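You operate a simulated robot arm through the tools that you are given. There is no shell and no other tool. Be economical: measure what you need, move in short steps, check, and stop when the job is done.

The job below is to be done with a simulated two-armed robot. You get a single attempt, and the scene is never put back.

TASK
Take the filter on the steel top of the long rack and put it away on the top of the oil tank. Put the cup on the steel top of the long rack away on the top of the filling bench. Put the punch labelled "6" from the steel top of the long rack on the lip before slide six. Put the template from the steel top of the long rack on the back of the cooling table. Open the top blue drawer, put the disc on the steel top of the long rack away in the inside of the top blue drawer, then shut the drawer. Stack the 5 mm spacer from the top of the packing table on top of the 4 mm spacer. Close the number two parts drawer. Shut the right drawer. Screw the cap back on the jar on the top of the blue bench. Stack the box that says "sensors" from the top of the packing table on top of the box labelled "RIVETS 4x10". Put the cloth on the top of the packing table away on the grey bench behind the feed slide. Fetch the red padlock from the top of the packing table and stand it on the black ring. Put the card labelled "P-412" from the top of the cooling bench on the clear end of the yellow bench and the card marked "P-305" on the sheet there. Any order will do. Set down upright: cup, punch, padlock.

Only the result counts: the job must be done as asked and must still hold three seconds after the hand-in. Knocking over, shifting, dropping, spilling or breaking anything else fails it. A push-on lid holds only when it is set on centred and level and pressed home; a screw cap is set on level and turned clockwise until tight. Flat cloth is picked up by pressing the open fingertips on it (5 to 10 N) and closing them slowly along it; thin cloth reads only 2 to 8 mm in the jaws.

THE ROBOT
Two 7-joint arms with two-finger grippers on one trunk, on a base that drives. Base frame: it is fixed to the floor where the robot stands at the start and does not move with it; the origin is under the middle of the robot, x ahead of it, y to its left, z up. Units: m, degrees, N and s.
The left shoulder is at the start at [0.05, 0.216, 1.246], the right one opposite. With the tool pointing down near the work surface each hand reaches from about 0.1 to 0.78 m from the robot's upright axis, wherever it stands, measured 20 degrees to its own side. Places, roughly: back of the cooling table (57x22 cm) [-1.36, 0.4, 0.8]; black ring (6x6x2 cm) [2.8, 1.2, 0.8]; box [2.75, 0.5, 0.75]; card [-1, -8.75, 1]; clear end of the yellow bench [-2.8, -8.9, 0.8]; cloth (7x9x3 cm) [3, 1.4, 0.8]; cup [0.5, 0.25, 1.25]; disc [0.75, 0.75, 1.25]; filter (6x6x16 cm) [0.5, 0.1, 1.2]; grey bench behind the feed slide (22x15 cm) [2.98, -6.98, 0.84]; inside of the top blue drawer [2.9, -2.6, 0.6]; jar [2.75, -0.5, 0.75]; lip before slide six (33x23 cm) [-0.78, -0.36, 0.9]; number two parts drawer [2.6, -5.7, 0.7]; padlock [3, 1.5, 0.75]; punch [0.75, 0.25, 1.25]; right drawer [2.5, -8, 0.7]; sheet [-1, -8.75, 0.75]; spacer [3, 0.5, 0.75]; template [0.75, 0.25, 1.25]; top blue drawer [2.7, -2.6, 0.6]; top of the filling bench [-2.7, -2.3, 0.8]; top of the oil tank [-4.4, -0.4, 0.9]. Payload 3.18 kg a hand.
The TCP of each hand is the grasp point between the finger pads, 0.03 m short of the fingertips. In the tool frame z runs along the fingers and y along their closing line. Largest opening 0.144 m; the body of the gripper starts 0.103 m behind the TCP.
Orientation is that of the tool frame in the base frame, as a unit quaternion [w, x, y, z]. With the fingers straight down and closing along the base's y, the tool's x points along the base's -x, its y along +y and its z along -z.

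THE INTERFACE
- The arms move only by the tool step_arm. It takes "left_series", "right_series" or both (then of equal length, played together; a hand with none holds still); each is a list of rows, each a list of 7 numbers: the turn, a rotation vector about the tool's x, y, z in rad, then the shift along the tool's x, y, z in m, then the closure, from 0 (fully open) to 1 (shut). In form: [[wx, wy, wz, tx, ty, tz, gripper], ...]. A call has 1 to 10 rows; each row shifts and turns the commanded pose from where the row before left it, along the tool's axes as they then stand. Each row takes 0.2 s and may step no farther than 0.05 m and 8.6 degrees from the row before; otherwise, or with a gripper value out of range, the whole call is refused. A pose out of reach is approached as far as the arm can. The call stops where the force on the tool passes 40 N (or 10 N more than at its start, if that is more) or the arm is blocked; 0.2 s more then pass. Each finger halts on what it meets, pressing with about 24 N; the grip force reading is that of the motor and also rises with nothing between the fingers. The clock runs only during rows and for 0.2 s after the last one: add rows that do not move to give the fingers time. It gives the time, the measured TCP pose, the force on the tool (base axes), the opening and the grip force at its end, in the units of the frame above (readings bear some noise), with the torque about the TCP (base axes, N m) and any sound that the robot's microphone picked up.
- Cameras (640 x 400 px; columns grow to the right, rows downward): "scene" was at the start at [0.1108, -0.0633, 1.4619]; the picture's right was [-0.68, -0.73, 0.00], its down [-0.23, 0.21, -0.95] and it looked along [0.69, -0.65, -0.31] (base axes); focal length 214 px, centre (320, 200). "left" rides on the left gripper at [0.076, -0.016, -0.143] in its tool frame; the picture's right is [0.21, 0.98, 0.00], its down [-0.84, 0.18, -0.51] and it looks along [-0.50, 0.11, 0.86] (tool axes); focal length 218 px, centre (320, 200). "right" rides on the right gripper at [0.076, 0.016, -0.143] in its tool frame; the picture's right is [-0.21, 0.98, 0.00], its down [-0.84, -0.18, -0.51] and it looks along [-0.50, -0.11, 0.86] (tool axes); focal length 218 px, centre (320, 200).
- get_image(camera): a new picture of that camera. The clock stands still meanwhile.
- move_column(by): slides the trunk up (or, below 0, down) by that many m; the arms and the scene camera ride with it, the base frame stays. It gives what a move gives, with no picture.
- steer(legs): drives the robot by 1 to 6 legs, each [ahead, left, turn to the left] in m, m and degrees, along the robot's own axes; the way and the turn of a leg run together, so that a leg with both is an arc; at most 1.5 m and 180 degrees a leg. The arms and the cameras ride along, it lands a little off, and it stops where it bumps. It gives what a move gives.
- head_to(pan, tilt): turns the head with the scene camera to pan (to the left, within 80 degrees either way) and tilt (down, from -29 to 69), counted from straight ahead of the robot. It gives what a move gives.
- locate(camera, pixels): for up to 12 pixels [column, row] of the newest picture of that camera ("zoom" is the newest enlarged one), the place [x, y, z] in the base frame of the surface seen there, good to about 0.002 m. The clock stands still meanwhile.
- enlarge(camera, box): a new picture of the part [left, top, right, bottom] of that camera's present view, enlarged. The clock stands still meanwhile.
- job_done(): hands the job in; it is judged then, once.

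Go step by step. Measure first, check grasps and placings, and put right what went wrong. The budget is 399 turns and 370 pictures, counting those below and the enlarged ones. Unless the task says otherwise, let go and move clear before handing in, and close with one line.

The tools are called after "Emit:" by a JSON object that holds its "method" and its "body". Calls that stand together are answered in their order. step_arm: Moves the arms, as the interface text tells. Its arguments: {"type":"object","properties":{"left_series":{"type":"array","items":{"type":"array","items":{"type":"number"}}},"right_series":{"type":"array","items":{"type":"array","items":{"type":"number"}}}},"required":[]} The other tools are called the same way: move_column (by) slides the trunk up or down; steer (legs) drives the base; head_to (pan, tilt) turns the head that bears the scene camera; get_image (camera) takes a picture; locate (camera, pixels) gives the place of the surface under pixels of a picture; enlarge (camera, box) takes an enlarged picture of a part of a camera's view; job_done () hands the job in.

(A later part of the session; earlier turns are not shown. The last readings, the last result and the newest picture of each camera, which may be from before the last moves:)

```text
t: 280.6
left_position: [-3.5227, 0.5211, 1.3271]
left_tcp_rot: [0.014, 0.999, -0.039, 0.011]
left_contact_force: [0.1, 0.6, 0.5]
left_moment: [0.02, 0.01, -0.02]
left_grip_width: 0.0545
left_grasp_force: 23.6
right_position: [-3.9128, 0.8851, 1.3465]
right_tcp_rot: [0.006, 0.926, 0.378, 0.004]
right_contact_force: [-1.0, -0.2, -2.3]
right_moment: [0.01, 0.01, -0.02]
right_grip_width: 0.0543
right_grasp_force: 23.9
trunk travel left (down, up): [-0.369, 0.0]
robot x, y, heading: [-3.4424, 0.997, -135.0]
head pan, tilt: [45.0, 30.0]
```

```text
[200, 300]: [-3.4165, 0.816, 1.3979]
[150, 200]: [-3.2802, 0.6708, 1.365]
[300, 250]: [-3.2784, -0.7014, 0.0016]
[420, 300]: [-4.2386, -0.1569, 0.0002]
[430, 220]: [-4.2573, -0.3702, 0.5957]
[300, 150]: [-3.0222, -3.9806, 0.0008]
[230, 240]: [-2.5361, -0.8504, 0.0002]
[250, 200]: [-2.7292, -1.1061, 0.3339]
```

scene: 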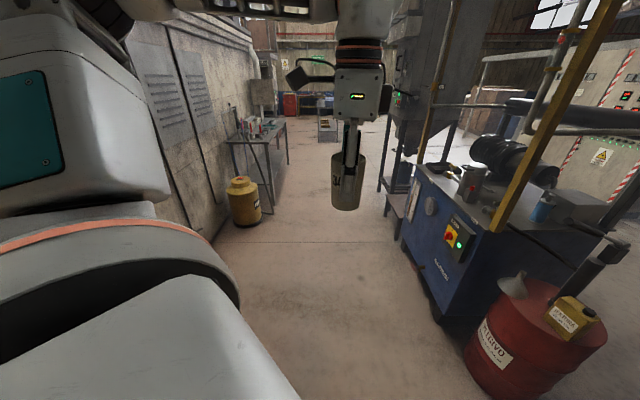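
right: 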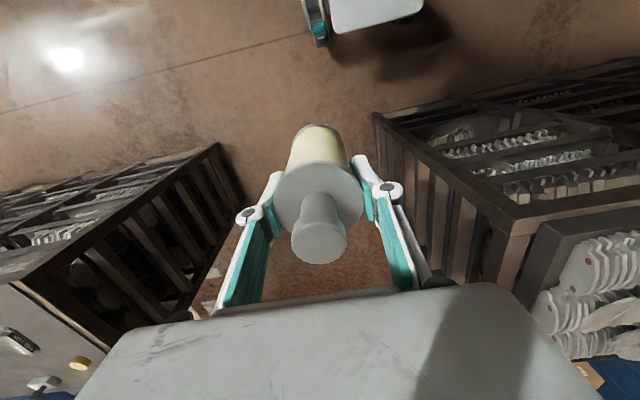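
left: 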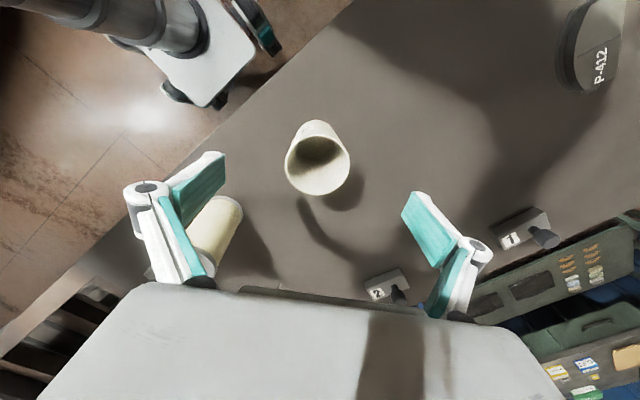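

The aisle is free. I turn to face west and slide south to stand east of the tank.

Emit:
{"method": "steer", "body": {"legs": [[0, 0, -45], [0, 1.0, 0], [0, 0.62, 0], [0.15, 0, 0]]}}

Emit:
{"method": "head_to", "body": {"pan": -10, "tilt": 32}}

Emit:
{"method": "get_image", "body": {"camera": "scene"}}

```text
t: 298.2
left_position: [-3.9777, -0.902, 1.3273]
left_tcp_rot: [0.017, 0.909, -0.417, 0.005]
left_contact_force: [0.4, 0.9, 0.0]
left_moment: [-0.02, -0.05, 0.01]
left_grip_width: 0.0547
left_grasp_force: 24.1
right_position: [-3.9986, -0.3679, 1.3477]
right_tcp_rot: [0.007, 1.0, -0.003, 0.001]
right_contact_force: [-0.3, -0.4, -2.6]
right_moment: [0.03, -0.02, -0.02]
right_grip_width: 0.0543
right_grasp_force: 24.1
trunk travel left (down, up): [-0.369, 0.0]
robot x, y, heading: [-3.5863, -0.6182, -179.8]
head pan, tilt: [45.0, 30.0]
```

```text
t: 299.5
left_position: [-3.9758, -0.9024, 1.3276]
left_tcp_rot: [0.016, 0.909, -0.417, 0.005]
left_contact_force: [-0.5, -0.3, 0.0]
left_moment: [0.01, 0.01, -0.02]
left_grip_width: 0.0546
left_grasp_force: 24.5
right_position: [-3.9984, -0.3688, 1.3477]
right_tcp_rot: [0.007, 1.0, -0.002, 0.001]
right_contact_force: [-0.4, -0.2, -2.2]
right_moment: [0.0, -0.02, 0.01]
right_grip_width: 0.0543
right_grasp_force: 24.2
trunk travel left (down, up): [-0.369, 0.0]
robot x, y, heading: [-3.5878, -0.6231, -179.8]
head pan, tilt: [-10.0, 32.0]
```

```text
297 pictures are left
```

scene: 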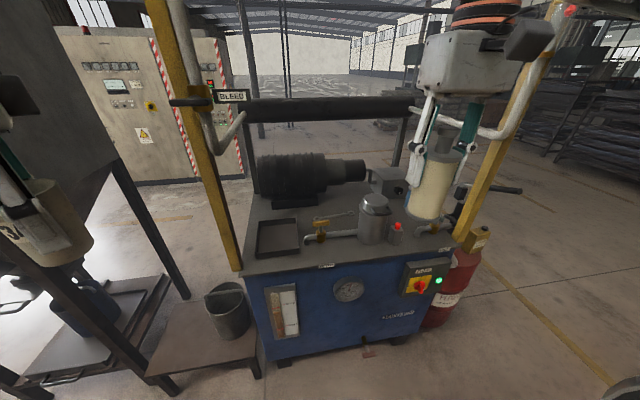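

The posts leave an opening of about 0.7 m. I zoom in and sample for a free spot.

Emit:
{"method": "enlarge", "body": {"camera": "scene", "box": [230, 150, 490, 310]}}

Emit:
{"method": "locate", "body": {"camera": "zoom", "pixels": [[250, 265], [400, 260], [500, 215], [545, 190], [330, 150], [200, 140], [450, 245], [520, 250], [60, 260], [545, 240], [470, 190], [430, 195]]}}

```text
2.46 times, centred on (360, 230) of scene
```

zoom: 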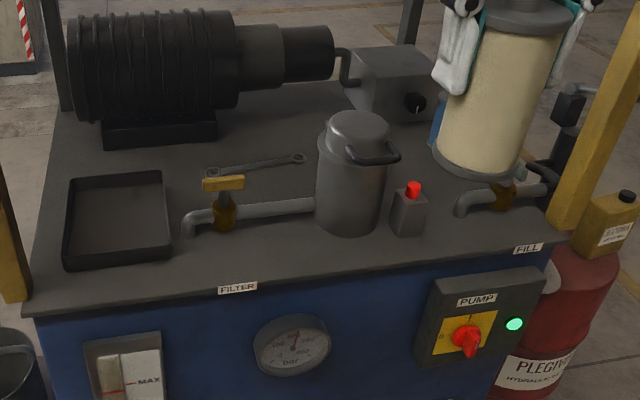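

```text
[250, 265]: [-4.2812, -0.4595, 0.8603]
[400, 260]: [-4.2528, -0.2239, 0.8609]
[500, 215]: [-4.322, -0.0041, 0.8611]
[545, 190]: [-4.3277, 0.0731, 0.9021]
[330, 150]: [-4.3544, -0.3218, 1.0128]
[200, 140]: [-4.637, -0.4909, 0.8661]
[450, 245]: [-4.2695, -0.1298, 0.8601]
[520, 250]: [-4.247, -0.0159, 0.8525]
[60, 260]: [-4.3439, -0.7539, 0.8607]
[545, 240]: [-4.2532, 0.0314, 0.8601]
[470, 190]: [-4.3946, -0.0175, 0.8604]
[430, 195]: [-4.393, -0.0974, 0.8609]
```

A free patch is at about (-4.41, -0.10) on the top (z 0.8605), between the red button and the fill pipe. I check its neighbours' positions.

Emit:
{"method": "locate", "body": {"camera": "zoom", "pixels": [[432, 130], [440, 150], [462, 210], [455, 195], [425, 215], [410, 190], [395, 215], [400, 100], [415, 160], [440, 175], [385, 180], [14, 240]]}}

Emit:
{"method": "step_arm", "body": {"left_series": [[0, 0, 0, 0.034, -0.014, 0, 1], [0, 0, 0, 0.034, -0.014, 0, 1], [0, 0, 0, 0.034, -0.014, 0, 1]]}}

```text
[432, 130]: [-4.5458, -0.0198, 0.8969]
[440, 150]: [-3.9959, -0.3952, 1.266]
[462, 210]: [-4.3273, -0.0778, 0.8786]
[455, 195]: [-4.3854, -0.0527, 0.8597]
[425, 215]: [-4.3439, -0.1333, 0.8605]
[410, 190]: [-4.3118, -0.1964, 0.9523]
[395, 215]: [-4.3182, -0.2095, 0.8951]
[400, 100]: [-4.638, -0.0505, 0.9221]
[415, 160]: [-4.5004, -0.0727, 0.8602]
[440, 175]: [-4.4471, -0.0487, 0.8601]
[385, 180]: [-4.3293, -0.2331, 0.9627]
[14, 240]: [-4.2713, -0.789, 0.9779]
```

```text
t: 300.3
left_position: [-3.8773, -0.9526, 1.329]
left_tcp_rot: [0.016, 0.909, -0.417, 0.004]
left_contact_force: [0.8, -0.9, -1.1]
left_moment: [0.02, 0.07, -0.02]
left_grip_width: 0.0546
left_grasp_force: 23.4
right_position: [-3.9967, -0.3685, 1.3478]
right_tcp_rot: [0.007, 1.0, -0.002, 0.001]
right_contact_force: [0.4, 0.0, -1.9]
right_moment: [0.01, 0.0, 0.01]
right_grip_width: 0.0542
right_grasp_force: 23.5
trunk travel left (down, up): [-0.369, 0.0]
robot x, y, heading: [-3.5848, -0.6182, -179.7]
head pan, tilt: [-10.0, 32.0]
```

I check the height and place of the grey rail and back pipe over the tank.

Emit:
{"method": "locate", "body": {"camera": "scene", "pixels": [[495, 134], [480, 131], [415, 110], [340, 110], [260, 112], [230, 130], [205, 145], [520, 100], [549, 30]]}}

Emit:
{"method": "enlarge", "body": {"camera": "scene", "box": [380, 60, 580, 200]}}

```text
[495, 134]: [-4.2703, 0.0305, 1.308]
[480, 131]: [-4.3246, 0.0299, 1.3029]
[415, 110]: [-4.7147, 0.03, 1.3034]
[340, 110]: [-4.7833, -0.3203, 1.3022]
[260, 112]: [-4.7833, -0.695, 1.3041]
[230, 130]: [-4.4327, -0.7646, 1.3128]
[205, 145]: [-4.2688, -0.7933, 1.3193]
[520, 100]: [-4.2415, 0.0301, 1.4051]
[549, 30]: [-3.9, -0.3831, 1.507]
```

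```text
2.86 times, centred on (480, 130) of scene
```

zoom: 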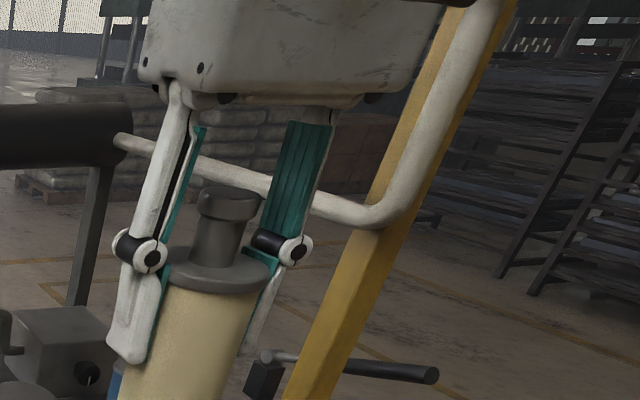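

The rail runs at y≈0.03, z 1.30, with the post at (-4.26, 0.05). I approach with the robot kept south, then check the elbow clearance.

Emit:
{"method": "steer", "body": {"legs": [[0, -0.19, 0], [0.2, 0, 0]]}}

Emit:
{"method": "head_to", "body": {"pan": -45, "tilt": 15}}

Emit:
{"method": "get_image", "body": {"camera": "scene"}}

```text
t: 303.8
left_position: [-4.0798, -0.7618, 1.328]
left_tcp_rot: [0.017, 0.909, -0.417, 0.005]
left_contact_force: [-0.8, 0.0, -0.7]
left_moment: [-0.01, -0.04, -0.03]
left_grip_width: 0.0545
left_grasp_force: 24.0
right_position: [-4.1984, -0.1791, 1.3464]
right_tcp_rot: [0.007, 1.0, -0.003, 0.002]
right_contact_force: [-0.6, 0.4, -2.5]
right_moment: [-0.01, -0.03, 0.03]
right_grip_width: 0.0543
right_grasp_force: 23.8
trunk travel left (down, up): [-0.369, 0.0]
robot x, y, heading: [-3.7889, -0.4261, -179.8]
head pan, tilt: [-10.0, 32.0]
```

```text
t: 304.8
left_position: [-4.08, -0.7615, 1.3293]
left_tcp_rot: [0.017, 0.909, -0.417, 0.005]
left_contact_force: [-0.2, 0.2, -0.1]
left_moment: [0.02, -0.02, -0.01]
left_grip_width: 0.0544
left_grasp_force: 24.0
right_position: [-4.1982, -0.1776, 1.3475]
right_tcp_rot: [0.007, 1.0, -0.003, 0.0]
right_contact_force: [0.1, 0.2, -2.1]
right_moment: [-0.01, -0.01, 0.01]
right_grip_width: 0.0542
right_grasp_force: 24.1
trunk travel left (down, up): [-0.369, 0.0]
robot x, y, heading: [-3.7893, -0.4295, -179.9]
head pan, tilt: [-45.0, 15.0]
```

```text
294 pictures are left
```

scene: 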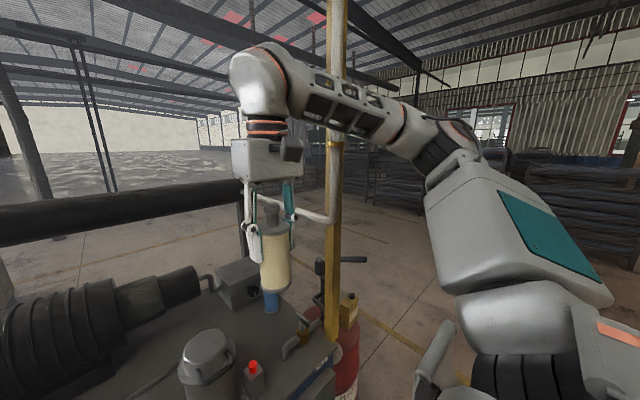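

I measure elbow, forearm and post.

Emit:
{"method": "locate", "body": {"camera": "scene", "pixels": [[478, 140], [430, 135], [380, 115], [340, 100], [333, 280], [337, 60], [290, 80], [440, 190]]}}

```text
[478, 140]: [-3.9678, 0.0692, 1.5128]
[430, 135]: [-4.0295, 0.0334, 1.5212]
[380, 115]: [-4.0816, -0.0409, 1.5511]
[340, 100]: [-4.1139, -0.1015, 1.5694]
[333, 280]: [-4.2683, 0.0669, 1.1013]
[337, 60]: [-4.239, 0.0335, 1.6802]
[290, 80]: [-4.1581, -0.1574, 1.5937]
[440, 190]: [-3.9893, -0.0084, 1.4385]
```

The forearm would pass too near the post. I shift the robot 0.1 m south and lower the hand to z≈1.17 first, then recheck.

Emit:
{"method": "steer", "body": {"legs": [[0, 0.1, 0]]}}

Emit:
{"method": "step_arm", "body": {"right_series": [[0, 0, 0, 0, 0, 0.035, 1], [0, 0, 0, 0, 0, 0.035, 1], [0, 0, 0, 0, 0, 0.035, 1], [0, 0, 0, 0, 0, 0.035, 1], [0, 0, 0, -0.03, -0.025, 0.03, 1], [0, 0, 0, -0.03, -0.025, 0, 1], [0, 0, 0, -0.03, -0.025, 0, 1]]}}

Emit:
{"method": "get_image", "body": {"camera": "scene"}}

```text
t: 306.3
left_position: [-4.0782, -0.8615, 1.3274]
left_tcp_rot: [0.017, 0.909, -0.417, 0.003]
left_contact_force: [-0.2, -1.2, -0.8]
left_moment: [0.01, 0.03, -0.02]
left_grip_width: 0.0548
left_grasp_force: 23.9
right_position: [-4.1971, -0.2776, 1.3462]
right_tcp_rot: [0.007, 1.0, -0.003, 0.001]
right_contact_force: [0.0, 0.4, -2.1]
right_moment: [0.03, 0.04, -0.03]
right_grip_width: 0.0543
right_grasp_force: 24.2
trunk travel left (down, up): [-0.369, 0.0]
robot x, y, heading: [-3.7863, -0.5301, -180.0]
head pan, tilt: [-45.0, 15.0]
```

```text
t: 307.9
left_position: [-4.0784, -0.8606, 1.3282]
left_tcp_rot: [0.016, 0.909, -0.417, 0.005]
left_contact_force: [-0.5, 0.3, -0.9]
left_moment: [-0.02, 0.0, -0.02]
left_grip_width: 0.0544
left_grasp_force: 23.9
right_position: [-4.288, -0.2012, 1.175]
right_tcp_rot: [0.007, 1.0, -0.002, 0.001]
right_contact_force: [-0.7, -0.7, -2.9]
right_moment: [0.0, 0.0, 0.02]
right_grip_width: 0.0542
right_grasp_force: 24.7
trunk travel left (down, up): [-0.369, 0.0]
robot x, y, heading: [-3.7868, -0.528, -179.9]
head pan, tilt: [-45.0, 15.0]
```

```text
293 pictures are left
```

scene: 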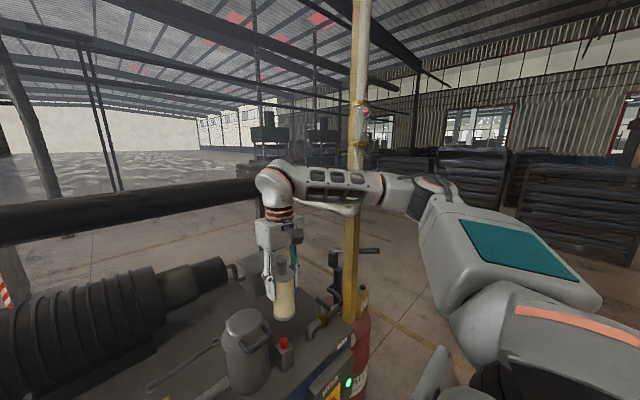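

Emit:
{"method": "locate", "body": {"camera": "scene", "pixels": [[440, 195], [400, 190], [355, 190], [320, 185], [356, 250], [285, 300], [282, 340], [245, 330]]}}

```text
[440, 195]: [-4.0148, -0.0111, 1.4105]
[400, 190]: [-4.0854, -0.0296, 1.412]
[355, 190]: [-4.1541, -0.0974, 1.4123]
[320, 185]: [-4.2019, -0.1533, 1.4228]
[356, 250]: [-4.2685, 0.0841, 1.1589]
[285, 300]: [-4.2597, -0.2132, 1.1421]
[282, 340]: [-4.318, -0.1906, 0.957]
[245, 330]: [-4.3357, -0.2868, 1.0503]
```

Moving on to (-4.41, -0.14), still above the pot.

Emit:
{"method": "step_arm", "body": {"right_series": [[0, 0, 0, -0.03, -0.0155, 0, 1], [0, 0, 0, -0.03, -0.0155, 0, 1], [0, 0, 0, -0.03, -0.0155, 0, 1], [0, 0, 0, -0.032, -0.0155, 0, 1], [0, 0, 0, 0, 0, 0.04, 1], [0, 0, 0, 0, 0, 0.03, 1]]}}

Emit:
{"method": "get_image", "body": {"camera": "scene"}}

Emit:
{"method": "get_image", "body": {"camera": "right"}}

```text
t: 309.3
left_position: [-4.0795, -0.8611, 1.3286]
left_tcp_rot: [0.016, 0.909, -0.417, 0.006]
left_contact_force: [0.8, 0.2, -1.2]
left_moment: [0.01, 0.0, 0.01]
left_grip_width: 0.0546
left_grasp_force: 24.2
right_position: [-4.3271, -0.1837, 1.1042]
right_tcp_rot: [0.007, 1.0, -0.003, 0.001]
right_contact_force: [-0.5, -0.1, -1.5]
right_moment: [-0.01, -0.03, 0.03]
right_grip_width: 0.0545
right_grasp_force: 24.2
right hand out of reach, approached as far as the arm can: row 2, 3, 4
trunk travel left (down, up): [-0.369, 0.0]
robot x, y, heading: [-3.7873, -0.5268, -179.9]
head pan, tilt: [-45.0, 15.0]
```

```text
292 pictures are left
```

scene: 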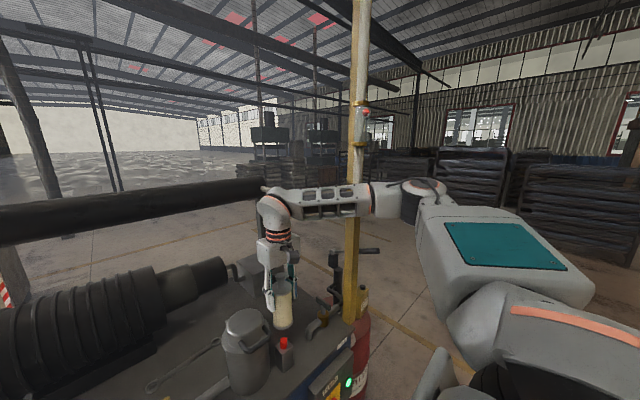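

```text
291 pictures are left
```

right: 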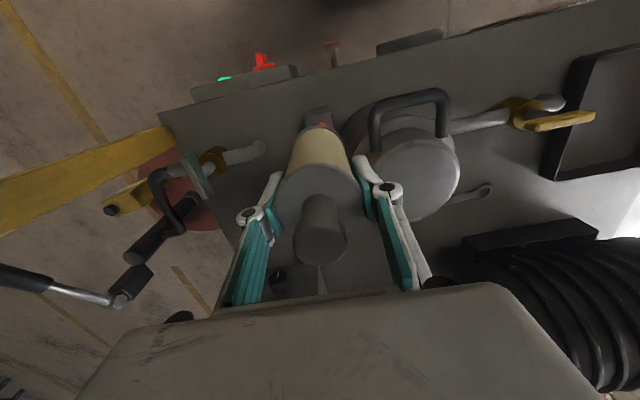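

Reach ends here, so I advance with the base: 0.085 ahead and 0.03 right.

Emit:
{"method": "steer", "body": {"legs": [[0.085, -0.03, 0]]}}

Emit:
{"method": "get_image", "body": {"camera": "scene"}}

Emit:
{"method": "get_image", "body": {"camera": "right"}}

```text
t: 310.6
left_position: [-4.1497, -0.8447, 1.3286]
left_tcp_rot: [0.016, 0.907, -0.42, -0.003]
left_contact_force: [-0.9, -0.5, -0.2]
left_moment: [0.04, -0.03, 0.01]
left_grip_width: 0.0546
left_grasp_force: 24.1
right_position: [-4.3912, -0.1683, 1.1147]
right_tcp_rot: [0.0, 1.0, 0.0, -0.004]
right_contact_force: [0.2, 0.2, -2.1]
right_moment: [-0.03, 0.01, -0.02]
right_grip_width: 0.0543
right_grasp_force: 24.1
trunk travel left (down, up): [-0.369, 0.0]
robot x, y, heading: [-3.8697, -0.5025, 180.1]
head pan, tilt: [-45.0, 15.0]
stopped in leg 1: the robot was blocked; the commanded pose is now the measured one
```

```text
290 pictures are left
```

scene: 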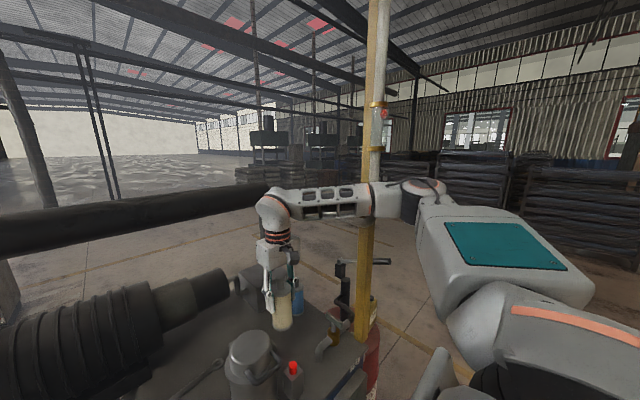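

```text
289 pictures are left
```

right: 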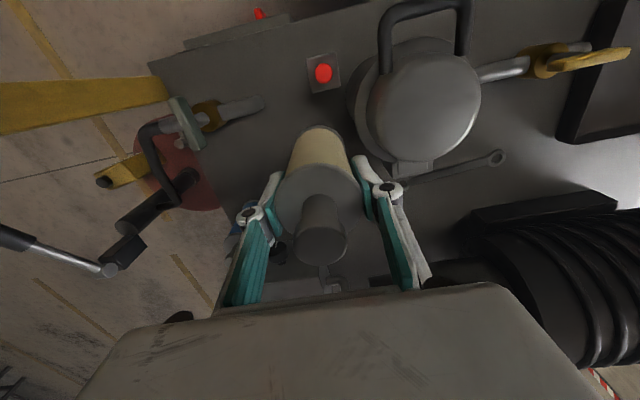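

The base touched something and stopped; I back off 1 cm. I check the spot under the filter.

Emit:
{"method": "steer", "body": {"legs": [[-0.012, 0, 0]]}}

Emit:
{"method": "get_image", "body": {"camera": "right"}}

Emit:
{"method": "locate", "body": {"camera": "right", "pixels": [[345, 120], [358, 150], [370, 170], [410, 170], [322, 75], [255, 110], [240, 240], [282, 250], [290, 130], [360, 85], [330, 280]]}}

```text
t: 311.3
left_position: [-4.1463, -0.8437, 1.3261]
left_tcp_rot: [0.014, 0.908, -0.419, 0.001]
left_contact_force: [0.1, 0.3, 0.0]
left_moment: [0.02, 0.0, -0.01]
left_grip_width: 0.0546
left_grasp_force: 24.1
right_position: [-4.3891, -0.1685, 1.1107]
right_tcp_rot: [0.0, 1.0, 0.001, -0.002]
right_contact_force: [-0.4, -0.5, -2.4]
right_moment: [-0.01, -0.01, 0.02]
right_grip_width: 0.0543
right_grasp_force: 23.8
trunk travel left (down, up): [-0.369, 0.0]
robot x, y, heading: [-3.858, -0.5008, -180.2]
head pan, tilt: [-45.0, 15.0]
```

```text
288 pictures are left
```

right: 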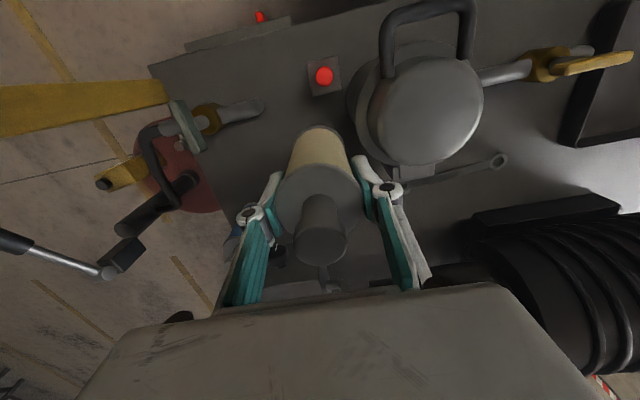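

```text
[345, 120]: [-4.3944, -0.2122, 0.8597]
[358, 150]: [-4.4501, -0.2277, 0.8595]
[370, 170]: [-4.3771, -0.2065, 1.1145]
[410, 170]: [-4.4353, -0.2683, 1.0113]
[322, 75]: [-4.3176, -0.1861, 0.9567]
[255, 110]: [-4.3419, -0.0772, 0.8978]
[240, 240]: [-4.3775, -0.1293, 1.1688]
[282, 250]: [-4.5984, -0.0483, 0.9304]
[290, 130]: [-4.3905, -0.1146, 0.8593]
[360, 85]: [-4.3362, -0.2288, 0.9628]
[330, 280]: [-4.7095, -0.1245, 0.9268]
```

I shift 2 cm to the right (away from the pot) and lower to the tank top.

Emit:
{"method": "step_arm", "body": {"right_series": [[0, 0, 0, 0, -0.022, 0, 1], [0, 0, 0, 0, 0, 0.04, 1], [0, 0, 0, 0, 0, 0.04, 1], [0, 0, 0, 0, 0, 0.035, 1], [0, 0, 0, 0, 0, 0.02, 1], [0, 0, 0, 0, 0, 0.015, 1], [0, 0, 0, 0, 0, 0, 1]]}}

Emit:
{"method": "get_image", "body": {"camera": "scene"}}

```text
t: 312.9
left_position: [-4.1347, -0.8499, 1.3277]
left_tcp_rot: [0.013, 0.908, -0.419, -0.005]
left_contact_force: [-0.7, 1.3, 0.3]
left_moment: [0.01, -0.03, 0.02]
left_grip_width: 0.0547
left_grasp_force: 23.8
right_position: [-4.3786, -0.1507, 0.9618]
right_tcp_rot: [-0.001, 1.0, 0.003, -0.001]
right_contact_force: [-0.5, 0.3, -2.8]
right_moment: [0.02, 0.01, 0.02]
right_grip_width: 0.0543
right_grasp_force: 23.8
trunk travel left (down, up): [-0.369, 0.0]
robot x, y, heading: [-3.8592, -0.4991, -180.1]
head pan, tilt: [-45.0, 15.0]
```

```text
287 pictures are left
```

scene: 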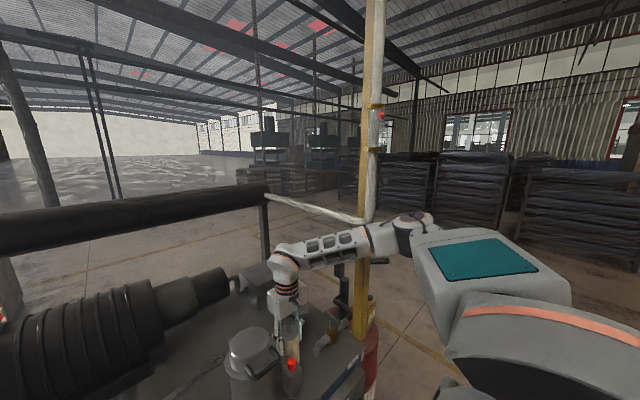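

1 cm left to go; I shift 1.5 cm away from the button, then touch down.

Emit:
{"method": "step_arm", "body": {"right_series": [[0, 0, 0, -0.015, 0, 0, 1], [0, 0, 0, 0, 0, 0.006, 1], [0, 0, 0, 0, 0, 0.003, 1], [0, 0, 0, 0, 0, 0.002, 1], [0, 0, 0, 0, 0, 0, 1]]}}

```text
t: 314.1
left_position: [-4.1325, -0.8468, 1.3289]
left_tcp_rot: [0.015, 0.908, -0.419, -0.006]
left_contact_force: [-0.5, -0.7, -0.7]
left_moment: [0.03, 0.01, -0.02]
left_grip_width: 0.0549
left_grasp_force: 24.4
right_position: [-4.3949, -0.1492, 0.957]
right_tcp_rot: [0.001, 1.0, 0.002, -0.006]
right_contact_force: [-0.3, 0.0, -3.0]
right_moment: [-0.01, 0.02, -0.02]
right_grip_width: 0.0542
right_grasp_force: 24.3
trunk travel left (down, up): [-0.369, 0.0]
robot x, y, heading: [-3.859, -0.4988, -180.0]
head pan, tilt: [-45.0, 15.0]
```

Emit:
{"method": "step_arm", "body": {"right_series": [[0, 0, 0, 0, 0, 0.003, 1], [0, 0, 0, 0, 0, 0.003, 1], [0, 0, 0, 0, 0, 0, 1]]}}

```text
t: 314.9
left_position: [-4.1374, -0.8463, 1.3279]
left_tcp_rot: [0.014, 0.908, -0.419, -0.004]
left_contact_force: [0.6, -0.2, -0.2]
left_moment: [0.02, 0.01, -0.02]
left_grip_width: 0.0545
left_grasp_force: 23.7
right_position: [-4.4002, -0.1484, 0.9489]
right_tcp_rot: [0.002, 1.0, 0.003, -0.006]
right_contact_force: [3.8, 1.1, 15.5]
right_moment: [0.05, 0.08, 0.04]
right_grip_width: 0.0548
right_grasp_force: 23.5
trunk travel left (down, up): [-0.369, 0.0]
robot x, y, heading: [-3.8609, -0.5023, -179.9]
head pan, tilt: [-45.0, 15.0]
```

Contact (15 N). I ease up a hair, open, and rise.

Emit:
{"method": "step_arm", "body": {"right_series": [[0, 0, 0, 0, 0, -0.0015, 1], [0, 0, 0, 0, 0, 0, 0.8], [0, 0, 0, 0, 0, 0, 0.5], [0, 0, 0, 0, 0, 0, 0.45], [0, 0, 0, 0, 0, -0.03, 0.45], [0, 0, 0, 0, 0, -0.04, 0.45], [0, 0, 0, 0, 0, -0.045, 0.45], [0, 0, 0, 0, 0, -0.045, 0.45]]}}

Emit:
{"method": "get_image", "body": {"camera": "right"}}

```text
t: 316.5
left_position: [-4.1439, -0.8448, 1.3282]
left_tcp_rot: [0.016, 0.908, -0.418, 0.001]
left_contact_force: [-0.7, 0.4, -1.7]
left_moment: [-0.05, 0.01, -0.02]
left_grip_width: 0.0548
left_grasp_force: 24.2
right_position: [-4.3568, -0.1491, 0.9525]
right_tcp_rot: [-0.006, 0.997, 0.013, 0.077]
right_contact_force: [-34.7, -4.3, -6.6]
right_moment: [0.42, 0.98, -1.6]
right_grip_width: 0.0817
right_grasp_force: 2.4
trunk travel left (down, up): [-0.369, 0.0]
robot x, y, heading: [-3.859, -0.5027, -180.0]
head pan, tilt: [-45.0, 15.0]
stopped in row 7 (right hand): the force on the tool passed its limit at 87 N (the readings are from after the stop); the commanded pose is now the measured one
```

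```text
286 pictures are left
```

right: 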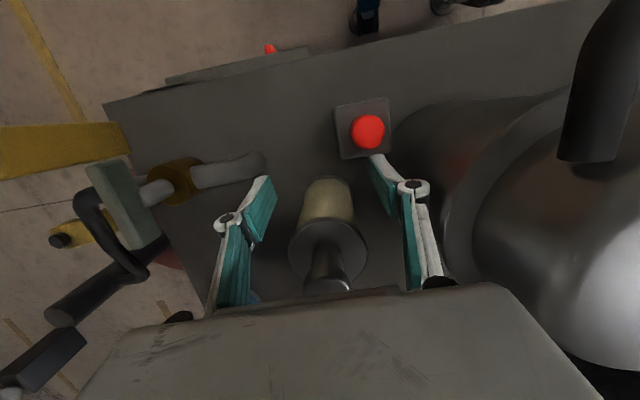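

The hand was blocked on rising—probably the forearm under the rail corner. I look.

Emit:
{"method": "get_image", "body": {"camera": "scene"}}

Emit:
{"method": "enlarge", "body": {"camera": "scene", "box": [210, 180, 450, 380]}}

```text
285 pictures are left
```

scene: 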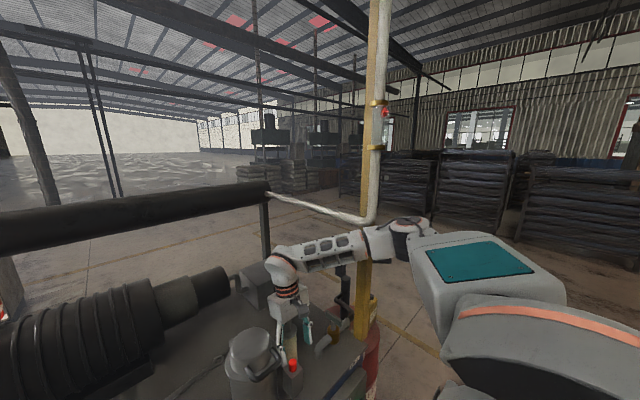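

```text
2.00 times, centred on (330, 280) of scene
```

zoom: 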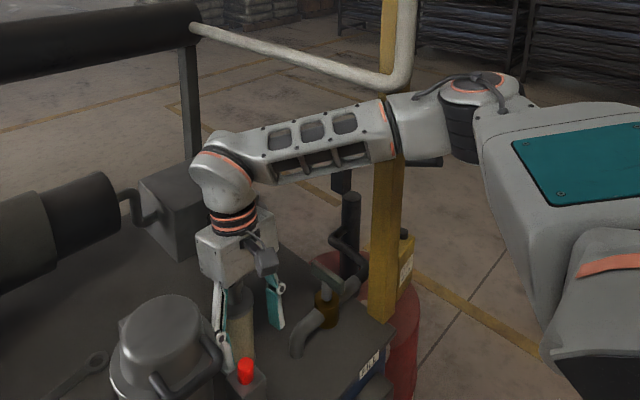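

Emit:
{"method": "locate", "body": {"camera": "zoom", "pixels": [[365, 125], [420, 125], [475, 115], [300, 140], [385, 180], [380, 75], [220, 170], [235, 240], [240, 330], [235, 295], [247, 370], [225, 345]]}}

```text
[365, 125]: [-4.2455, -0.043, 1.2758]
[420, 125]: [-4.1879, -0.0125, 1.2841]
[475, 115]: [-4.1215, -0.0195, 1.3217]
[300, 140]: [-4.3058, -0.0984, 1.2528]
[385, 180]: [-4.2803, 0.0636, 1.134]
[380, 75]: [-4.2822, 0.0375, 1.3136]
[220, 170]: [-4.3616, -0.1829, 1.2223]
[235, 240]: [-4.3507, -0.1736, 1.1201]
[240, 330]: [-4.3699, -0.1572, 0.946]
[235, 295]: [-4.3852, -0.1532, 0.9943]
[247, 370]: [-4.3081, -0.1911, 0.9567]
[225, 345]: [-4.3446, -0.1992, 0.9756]
```

The forearm sits close to the post and the finger has leaned against the button box. I gently undo it: level the tool and shift back west 4 cm in small steps.

Emit:
{"method": "step_arm", "body": {"right_series": [[-0.003, -0.05, 0, -0.01, 0, 0, 0.45], [-0.003, -0.05, 0, -0.01, 0, 0, 0.45], [-0.003, -0.05, 0, -0.01, 0, 0, 0.45], [0, 0, 0, 0, 0, 0, 0.45]]}}

```text
t: 317.5
left_position: [-4.1502, -0.8329, 1.3288]
left_tcp_rot: [0.017, 0.908, -0.419, 0.004]
left_contact_force: [-0.3, 0.1, -0.3]
left_moment: [0.02, 0.01, 0.04]
left_grip_width: 0.0547
left_grasp_force: 23.9
right_position: [-4.3887, -0.1374, 0.9465]
right_tcp_rot: [0.005, 1.0, 0.006, 0.007]
right_contact_force: [0.2, 0.4, -0.4]
right_moment: [0.02, 0.01, 0.0]
right_grip_width: 0.0791
right_grasp_force: 0.0
trunk travel left (down, up): [-0.369, 0.0]
robot x, y, heading: [-3.8563, -0.5027, -179.9]
head pan, tilt: [-45.0, 15.0]
```

Free of contact and level again. I rise in small steps and watch.

Emit:
{"method": "step_arm", "body": {"right_series": [[0, 0, 0, 0, 0, -0.01, 0.45], [0, 0, 0, 0, 0, -0.01, 0.45]]}}

Emit:
{"method": "enlarge", "body": {"camera": "scene", "box": [210, 180, 450, 380]}}

```text
t: 318.1
left_position: [-4.1499, -0.8328, 1.3274]
left_tcp_rot: [0.017, 0.909, -0.417, 0.004]
left_contact_force: [-0.3, 0.3, 0.0]
left_moment: [-0.04, -0.02, -0.01]
left_grip_width: 0.0547
left_grasp_force: 23.8
right_position: [-4.38, -0.1375, 0.9481]
right_tcp_rot: [0.004, 1.0, 0.011, 0.024]
right_contact_force: [0.0, -0.1, -0.1]
right_moment: [-0.01, -0.02, 0.0]
right_grip_width: 0.0791
right_grasp_force: 0.0
trunk travel left (down, up): [-0.369, 0.0]
robot x, y, heading: [-3.8565, -0.504, -180.1]
head pan, tilt: [-45.0, 15.0]
```

```text
2.00 times, centred on (330, 280) of scene
```

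zoom: 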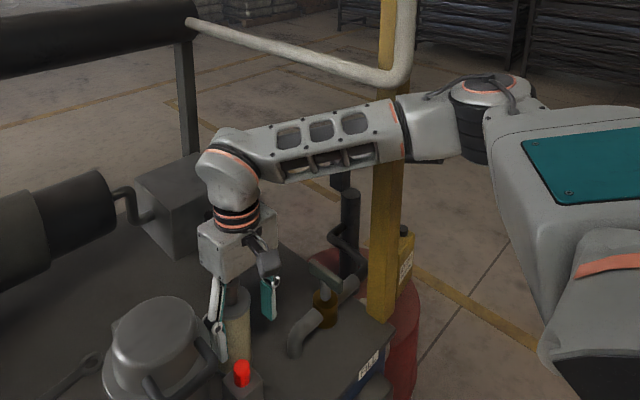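

The forearm is caught under the rail bend. I work it free: move the base south in small steps, letting the hand follow back north so it stays around the filter.

Emit:
{"method": "steer", "body": {"legs": [[0, 0.016, 0]]}}

Emit:
{"method": "step_arm", "body": {"right_series": [[0, -0.04, 0, 0, -0.01, 0, 0.4], [0, 0, 0, 0, 0, 0, 0.4]]}}

Emit:
{"method": "steer", "body": {"legs": [[0, 0.016, 0]]}}

```text
t: 318.9
left_position: [-4.1529, -0.8383, 1.3316]
left_tcp_rot: [0.02, 0.908, -0.419, 0.006]
left_contact_force: [-0.5, 0.0, -1.1]
left_moment: [0.02, -0.01, -0.04]
left_grip_width: 0.0549
left_grasp_force: 24.0
right_position: [-4.3844, -0.1455, 0.9541]
right_tcp_rot: [0.007, 1.0, 0.008, 0.016]
right_contact_force: [-1.6, -0.1, 2.6]
right_moment: [0.03, -0.13, 0.0]
right_grip_width: 0.0791
right_grasp_force: 0.1
trunk travel left (down, up): [-0.369, 0.0]
robot x, y, heading: [-3.8583, -0.5161, -180.1]
head pan, tilt: [-45.0, 15.0]
```

```text
t: 319.5
left_position: [-4.1521, -0.85, 1.3276]
left_tcp_rot: [0.017, 0.908, -0.418, 0.003]
left_contact_force: [0.1, -1.0, -0.4]
left_moment: [0.07, 0.02, 0.0]
left_grip_width: 0.0545
left_grasp_force: 23.7
right_position: [-4.3859, -0.1429, 0.9562]
right_tcp_rot: [0.002, 1.0, 0.008, -0.003]
right_contact_force: [-1.0, -0.4, -0.6]
right_moment: [0.06, -0.01, -0.02]
right_grip_width: 0.0862
right_grasp_force: 0.1
trunk travel left (down, up): [-0.369, 0.0]
robot x, y, heading: [-3.8579, -0.5185, -179.7]
head pan, tilt: [-45.0, 15.0]
```

```text
t: 320.4
left_position: [-4.1517, -0.8666, 1.3286]
left_tcp_rot: [0.016, 0.908, -0.419, 0.004]
left_contact_force: [0.1, -0.7, -1.0]
left_moment: [0.06, -0.02, -0.03]
left_grip_width: 0.0548
left_grasp_force: 23.8
right_position: [-4.3842, -0.1585, 0.9574]
right_tcp_rot: [0.003, 1.0, 0.008, -0.005]
right_contact_force: [0.0, 4.1, -2.0]
right_moment: [-0.09, 0.0, -0.03]
right_grip_width: 0.0839
right_grasp_force: 0.1
trunk travel left (down, up): [-0.369, 0.0]
robot x, y, heading: [-3.8586, -0.5358, -179.8]
head pan, tilt: [-45.0, 15.0]
```

The north finger just touches the filter; I bring the hand 1.2 cm back north and try rising a little.

Emit:
{"method": "step_arm", "body": {"right_series": [[0, 0, 0, 0, -0.011, 0, 0.4], [0, 0, 0, 0, 0, 0, 0.4], [0, 0, 0, 0, 0, -0.012, 0.4], [0, 0, 0, 0, 0, 0, 0.4]]}}

```text
t: 321.4
left_position: [-4.1514, -0.866, 1.3284]
left_tcp_rot: [0.017, 0.908, -0.419, 0.005]
left_contact_force: [-0.5, 0.0, -1.2]
left_moment: [0.0, 0.01, -0.02]
left_grip_width: 0.0546
left_grasp_force: 24.1
right_position: [-4.3846, -0.1484, 0.9681]
right_tcp_rot: [0.003, 1.0, 0.008, -0.003]
right_contact_force: [0.3, 0.3, 0.1]
right_moment: [0.01, 0.02, -0.02]
right_grip_width: 0.0864
right_grasp_force: 0.2
trunk travel left (down, up): [-0.369, 0.0]
robot x, y, heading: [-3.8612, -0.5333, -180.1]
head pan, tilt: [-45.0, 15.0]
```

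It rises cleanly now. I continue up in small steps.

Emit:
{"method": "step_arm", "body": {"right_series": [[0, 0, 0, 0, 0, -0.012, 0.4], [0, 0, 0, 0, 0, -0.012, 0.4], [0, 0, 0, 0, 0, 0, 0.4]]}}

Emit:
{"method": "enlarge", "body": {"camera": "scene", "box": [210, 180, 450, 380]}}

```text
t: 322.2
left_position: [-4.1497, -0.8667, 1.3299]
left_tcp_rot: [0.016, 0.908, -0.419, 0.004]
left_contact_force: [-0.6, -0.5, 0.4]
left_moment: [0.0, 0.01, 0.01]
left_grip_width: 0.0546
left_grasp_force: 23.7
right_position: [-4.3822, -0.1482, 0.9913]
right_tcp_rot: [0.003, 1.0, 0.008, -0.002]
right_contact_force: [-0.1, -0.2, -0.1]
right_moment: [-0.03, 0.03, 0.0]
right_grip_width: 0.0864
right_grasp_force: 0.0
trunk travel left (down, up): [-0.369, 0.0]
robot x, y, heading: [-3.8569, -0.5359, -180.0]
head pan, tilt: [-45.0, 15.0]
```

```text
2.00 times, centred on (330, 280) of scene
```

zoom: 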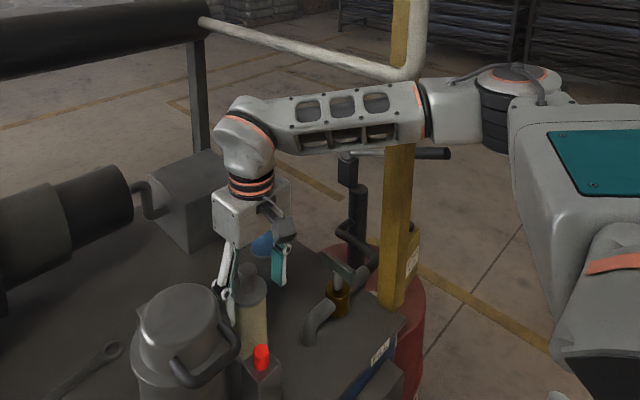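

Emit:
{"method": "locate", "body": {"camera": "zoom", "pixels": [[410, 95], [400, 85], [430, 85], [405, 72], [380, 90], [460, 95], [410, 115]]}}

```text
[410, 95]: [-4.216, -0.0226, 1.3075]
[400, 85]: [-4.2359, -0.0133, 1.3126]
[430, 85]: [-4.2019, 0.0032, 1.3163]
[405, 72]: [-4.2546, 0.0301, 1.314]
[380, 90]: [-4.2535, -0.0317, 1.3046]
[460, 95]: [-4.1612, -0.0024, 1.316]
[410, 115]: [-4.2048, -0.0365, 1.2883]
```

The forearm is within ~2 cm of the rail. Two more base-south/hand-north steps, plus 2 cm east, then rise.

Emit:
{"method": "steer", "body": {"legs": [[-0.015, 0.012, 0]]}}

Emit:
{"method": "step_arm", "body": {"right_series": [[0, 0, 0, 0, -0.015, 0, 0.4], [0, 0, 0, 0, 0, 0, 0.4]]}}

Emit:
{"method": "steer", "body": {"legs": [[-0.005, 0.015, 0]]}}

Emit:
{"method": "step_arm", "body": {"right_series": [[0, 0, 0, 0, -0.012, 0, 0.4], [0, 0, 0, 0, 0, 0, 0.4]]}}

Emit:
{"method": "steer", "body": {"legs": [[0, 0.015, 0]]}}

Emit:
{"method": "step_arm", "body": {"right_series": [[0, 0, 0, 0, -0.013, 0, 0.4], [0, 0, 0, 0, 0, -0.015, 0.4], [0, 0, 0, 0, 0, -0.015, 0.4], [0, 0, 0, 0, 0, 0, 0.4]]}}

```text
t: 323.0
left_position: [-4.139, -0.8773, 1.3282]
left_tcp_rot: [0.016, 0.908, -0.418, 0.005]
left_contact_force: [0.5, 0.2, -0.2]
left_moment: [0.03, 0.02, -0.01]
left_grip_width: 0.0545
left_grasp_force: 24.0
right_position: [-4.3716, -0.1569, 0.9923]
right_tcp_rot: [0.002, 1.0, 0.007, -0.005]
right_contact_force: [-10.7, 7.3, 4.5]
right_moment: [-0.31, -0.09, -0.6]
right_grip_width: 0.083
right_grasp_force: 0.0
trunk travel left (down, up): [-0.369, 0.0]
robot x, y, heading: [-3.8434, -0.5459, -179.7]
head pan, tilt: [-45.0, 15.0]
```

```text
t: 323.6
left_position: [-4.1379, -0.878, 1.3277]
left_tcp_rot: [0.017, 0.908, -0.419, 0.005]
left_contact_force: [0.8, 0.3, -0.4]
left_moment: [0.01, 0.02, -0.02]
left_grip_width: 0.0548
left_grasp_force: 23.6
right_position: [-4.3712, -0.1423, 0.9934]
right_tcp_rot: [0.003, 1.0, 0.007, -0.005]
right_contact_force: [-0.5, 0.3, -0.9]
right_moment: [0.03, -0.01, 0.05]
right_grip_width: 0.0864
right_grasp_force: 0.0
trunk travel left (down, up): [-0.369, 0.0]
robot x, y, heading: [-3.8466, -0.5467, -180.2]
head pan, tilt: [-45.0, 15.0]
```

```text
t: 324.4
left_position: [-4.1326, -0.8927, 1.3284]
left_tcp_rot: [0.016, 0.908, -0.419, 0.004]
left_contact_force: [0.5, 0.2, -1.2]
left_moment: [0.07, -0.03, 0.03]
left_grip_width: 0.0547
left_grasp_force: 24.2
right_position: [-4.3666, -0.1572, 0.9931]
right_tcp_rot: [0.003, 1.0, 0.007, -0.005]
right_contact_force: [0.1, 3.5, -0.5]
right_moment: [0.07, -0.02, 0.0]
right_grip_width: 0.0845
right_grasp_force: 0.1
trunk travel left (down, up): [-0.369, 0.0]
robot x, y, heading: [-3.8358, -0.5585, -179.7]
head pan, tilt: [-45.0, 15.0]
```

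```text
t: 325.0
left_position: [-4.1314, -0.8942, 1.3289]
left_tcp_rot: [0.017, 0.908, -0.418, 0.005]
left_contact_force: [0.3, -0.6, -0.9]
left_moment: [0.07, -0.02, -0.01]
left_grip_width: 0.0545
left_grasp_force: 24.0
right_position: [-4.3654, -0.1459, 0.9925]
right_tcp_rot: [0.003, 1.0, 0.007, -0.006]
right_contact_force: [-0.3, -0.8, -0.1]
right_moment: [0.03, 0.02, -0.03]
right_grip_width: 0.0867
right_grasp_force: 0.1
trunk travel left (down, up): [-0.369, 0.0]
robot x, y, heading: [-3.836, -0.5603, -180.2]
head pan, tilt: [-45.0, 15.0]
```

```text
t: 325.8
left_position: [-4.1316, -0.9068, 1.3281]
left_tcp_rot: [0.016, 0.908, -0.419, 0.004]
left_contact_force: [0.4, -0.2, -0.8]
left_moment: [0.0, 0.02, 0.01]
left_grip_width: 0.0546
left_grasp_force: 24.0
right_position: [-4.3663, -0.1596, 0.9935]
right_tcp_rot: [0.001, 1.0, 0.006, -0.006]
right_contact_force: [1.3, 8.6, 0.7]
right_moment: [-0.15, 0.05, 0.05]
right_grip_width: 0.0815
right_grasp_force: 0.0
trunk travel left (down, up): [-0.369, 0.0]
robot x, y, heading: [-3.8411, -0.5771, -180.0]
head pan, tilt: [-45.0, 15.0]
```

```text
t: 326.8
left_position: [-4.1299, -0.9065, 1.3299]
left_tcp_rot: [0.017, 0.908, -0.419, 0.005]
left_contact_force: [-0.3, 0.3, -0.6]
left_moment: [-0.01, 0.0, 0.0]
left_grip_width: 0.0544
left_grasp_force: 23.7
right_position: [-4.3653, -0.147, 1.0218]
right_tcp_rot: [0.002, 1.0, 0.007, -0.005]
right_contact_force: [0.3, 0.1, -0.1]
right_moment: [-0.02, 0.02, 0.0]
right_grip_width: 0.0863
right_grasp_force: 0.0
trunk travel left (down, up): [-0.369, 0.0]
robot x, y, heading: [-3.8381, -0.5775, -179.9]
head pan, tilt: [-45.0, 15.0]
```

Emit:
{"method": "step_arm", "body": {"right_series": [[0, 0, 0, 0, 0, -0.015, 0.4], [0, 0, 0, 0, 0, -0.015, 0.4], [0, 0, 0, 0, 0, -0.015, 0.4], [0, 0, 0, 0, 0, 0, 0.4]]}}

Emit:
{"method": "enlarge", "body": {"camera": "scene", "box": [210, 180, 450, 380]}}

```text
t: 327.8
left_position: [-4.1327, -0.9069, 1.3291]
left_tcp_rot: [0.016, 0.908, -0.419, 0.005]
left_contact_force: [0.1, 0.5, -1.2]
left_moment: [0.01, 0.0, 0.01]
left_grip_width: 0.0545
left_grasp_force: 23.7
right_position: [-4.3652, -0.1449, 1.0676]
right_tcp_rot: [0.002, 1.0, 0.007, -0.006]
right_contact_force: [-0.2, 0.2, 0.7]
right_moment: [-0.01, 0.02, 0.02]
right_grip_width: 0.0864
right_grasp_force: 0.2
trunk travel left (down, up): [-0.369, 0.0]
robot x, y, heading: [-3.8425, -0.578, -179.9]
head pan, tilt: [-45.0, 15.0]
```

```text
2.00 times, centred on (330, 280) of scene
```

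zoom: 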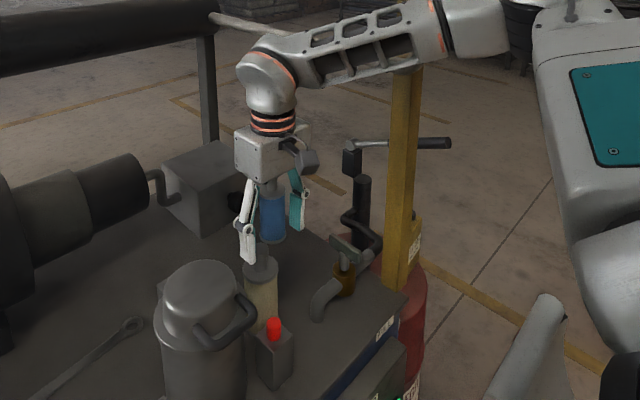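

The filter stands upright and free. I rise a bit more, pull the hand back and drive away east.

Emit:
{"method": "step_arm", "body": {"right_series": [[0, 0, 0, 0.01, 0.02, -0.02, 0.4], [0, 0, 0, 0.02, 0.02, -0.02, 0.4], [0, 0, 0, 0.03, 0.02, -0.02, 0.4], [0, 0, 0, 0.03, 0, 0, 0.4], [0, 0, 0, 0.03, 0, 0, 0.4]]}}

Emit:
{"method": "steer", "body": {"legs": [[-0.3, 0, 0]]}}

Emit:
{"method": "head_to", "body": {"pan": -10, "tilt": 32}}

Emit:
{"method": "get_image", "body": {"camera": "scene"}}

```text
t: 329.0
left_position: [-4.1307, -0.9064, 1.3301]
left_tcp_rot: [0.018, 0.908, -0.418, 0.005]
left_contact_force: [-0.1, 0.5, 0.2]
left_moment: [0.0, 0.03, 0.01]
left_grip_width: 0.0545
left_grasp_force: 23.9
right_position: [-4.2431, -0.2047, 1.1264]
right_tcp_rot: [0.001, 1.0, 0.006, -0.005]
right_contact_force: [0.8, -0.1, 0.7]
right_moment: [-0.02, 0.05, 0.01]
right_grip_width: 0.0864
right_grasp_force: 0.1
trunk travel left (down, up): [-0.369, 0.0]
robot x, y, heading: [-3.8424, -0.5728, -179.6]
head pan, tilt: [-45.0, 15.0]
```

```text
t: 331.1
left_position: [-3.8346, -0.9069, 1.3295]
left_tcp_rot: [0.017, 0.909, -0.417, 0.004]
left_contact_force: [1.3, -0.5, 0.3]
left_moment: [0.02, 0.04, 0.02]
left_grip_width: 0.0545
left_grasp_force: 23.7
right_position: [-3.9478, -0.2046, 1.1263]
right_tcp_rot: [0.002, 1.0, 0.007, -0.005]
right_contact_force: [0.7, 0.7, -0.3]
right_moment: [-0.01, 0.01, 0.01]
right_grip_width: 0.0864
right_grasp_force: 0.0
trunk travel left (down, up): [-0.369, 0.0]
robot x, y, heading: [-3.5412, -0.5704, -179.8]
head pan, tilt: [-45.0, 15.0]
```

```text
t: 332.1
left_position: [-3.8339, -0.9054, 1.3287]
left_tcp_rot: [0.016, 0.909, -0.418, 0.004]
left_contact_force: [0.3, 0.8, 0.1]
left_moment: [0.03, 0.01, 0.0]
left_grip_width: 0.0548
left_grasp_force: 23.9
right_position: [-3.9464, -0.2049, 1.1263]
right_tcp_rot: [0.003, 1.0, 0.007, -0.005]
right_contact_force: [0.8, -0.5, 0.9]
right_moment: [-0.01, 0.0, -0.03]
right_grip_width: 0.0865
right_grasp_force: 0.0
trunk travel left (down, up): [-0.369, 0.0]
robot x, y, heading: [-3.5392, -0.5737, -180.0]
head pan, tilt: [-10.0, 32.0]
```

```text
280 pictures are left
```

scene: 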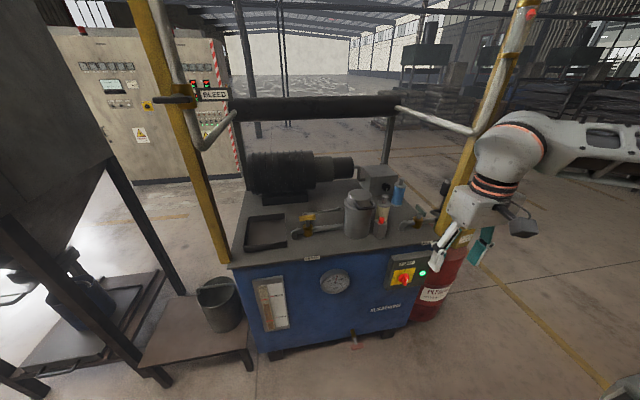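

Emit:
{"method": "enlarge", "body": {"camera": "scene", "box": [220, 150, 460, 310]}}

Emit:
{"method": "head_to", "body": {"pan": 75, "tilt": 22}}

Emit:
{"method": "get_image", "body": {"camera": "scene"}}

```text
2.50 times, centred on (340, 230) of scene
```

zoom: 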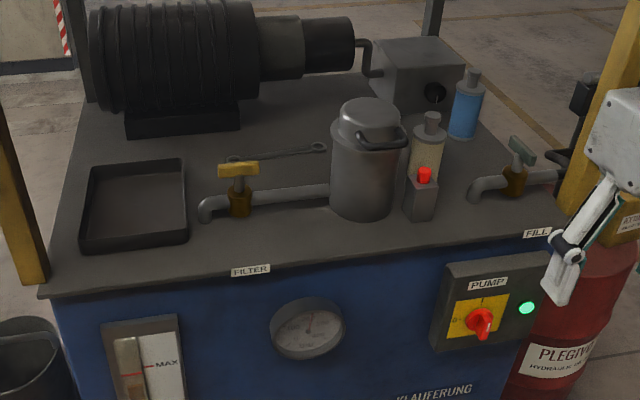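

```text
t: 333.7
left_position: [-3.8342, -0.9064, 1.3291]
left_tcp_rot: [0.016, 0.908, -0.418, 0.004]
left_contact_force: [-0.6, -0.4, -0.8]
left_moment: [0.05, 0.0, -0.01]
left_grip_width: 0.0545
left_grasp_force: 23.3
right_position: [-3.9465, -0.2048, 1.1265]
right_tcp_rot: [0.001, 1.0, 0.007, -0.005]
right_contact_force: [0.3, 0.0, 0.8]
right_moment: [0.0, -0.01, -0.03]
right_grip_width: 0.0864
right_grasp_force: 0.1
trunk travel left (down, up): [-0.369, 0.0]
robot x, y, heading: [-3.5405, -0.5734, -179.9]
head pan, tilt: [75.0, 22.0]
```

```text
278 pictures are left
```

scene: 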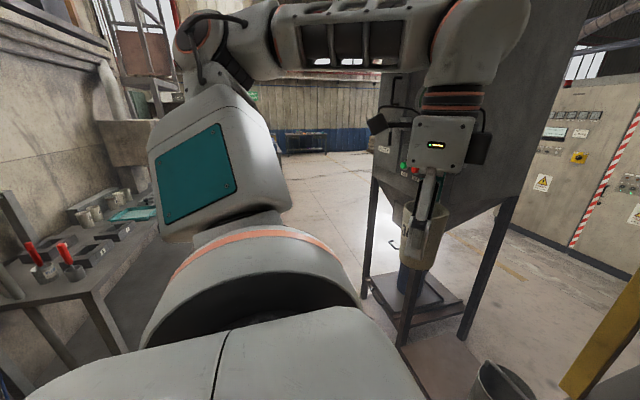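

Filter is standing; nothing else moved. I measure the filling bench edge and hopper legs ahead of driving.

Emit:
{"method": "locate", "body": {"camera": "scene", "pixels": [[95, 290], [60, 255], [130, 215], [20, 300], [375, 290], [410, 330], [440, 300], [470, 320], [350, 180], [75, 250]]}}

```text
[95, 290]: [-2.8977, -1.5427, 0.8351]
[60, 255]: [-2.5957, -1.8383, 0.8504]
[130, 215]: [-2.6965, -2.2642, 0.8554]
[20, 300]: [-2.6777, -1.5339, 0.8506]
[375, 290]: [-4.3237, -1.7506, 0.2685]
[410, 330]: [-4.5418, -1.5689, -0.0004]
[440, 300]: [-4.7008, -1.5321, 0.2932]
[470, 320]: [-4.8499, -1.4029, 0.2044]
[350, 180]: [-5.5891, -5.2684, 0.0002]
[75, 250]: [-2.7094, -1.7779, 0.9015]
```

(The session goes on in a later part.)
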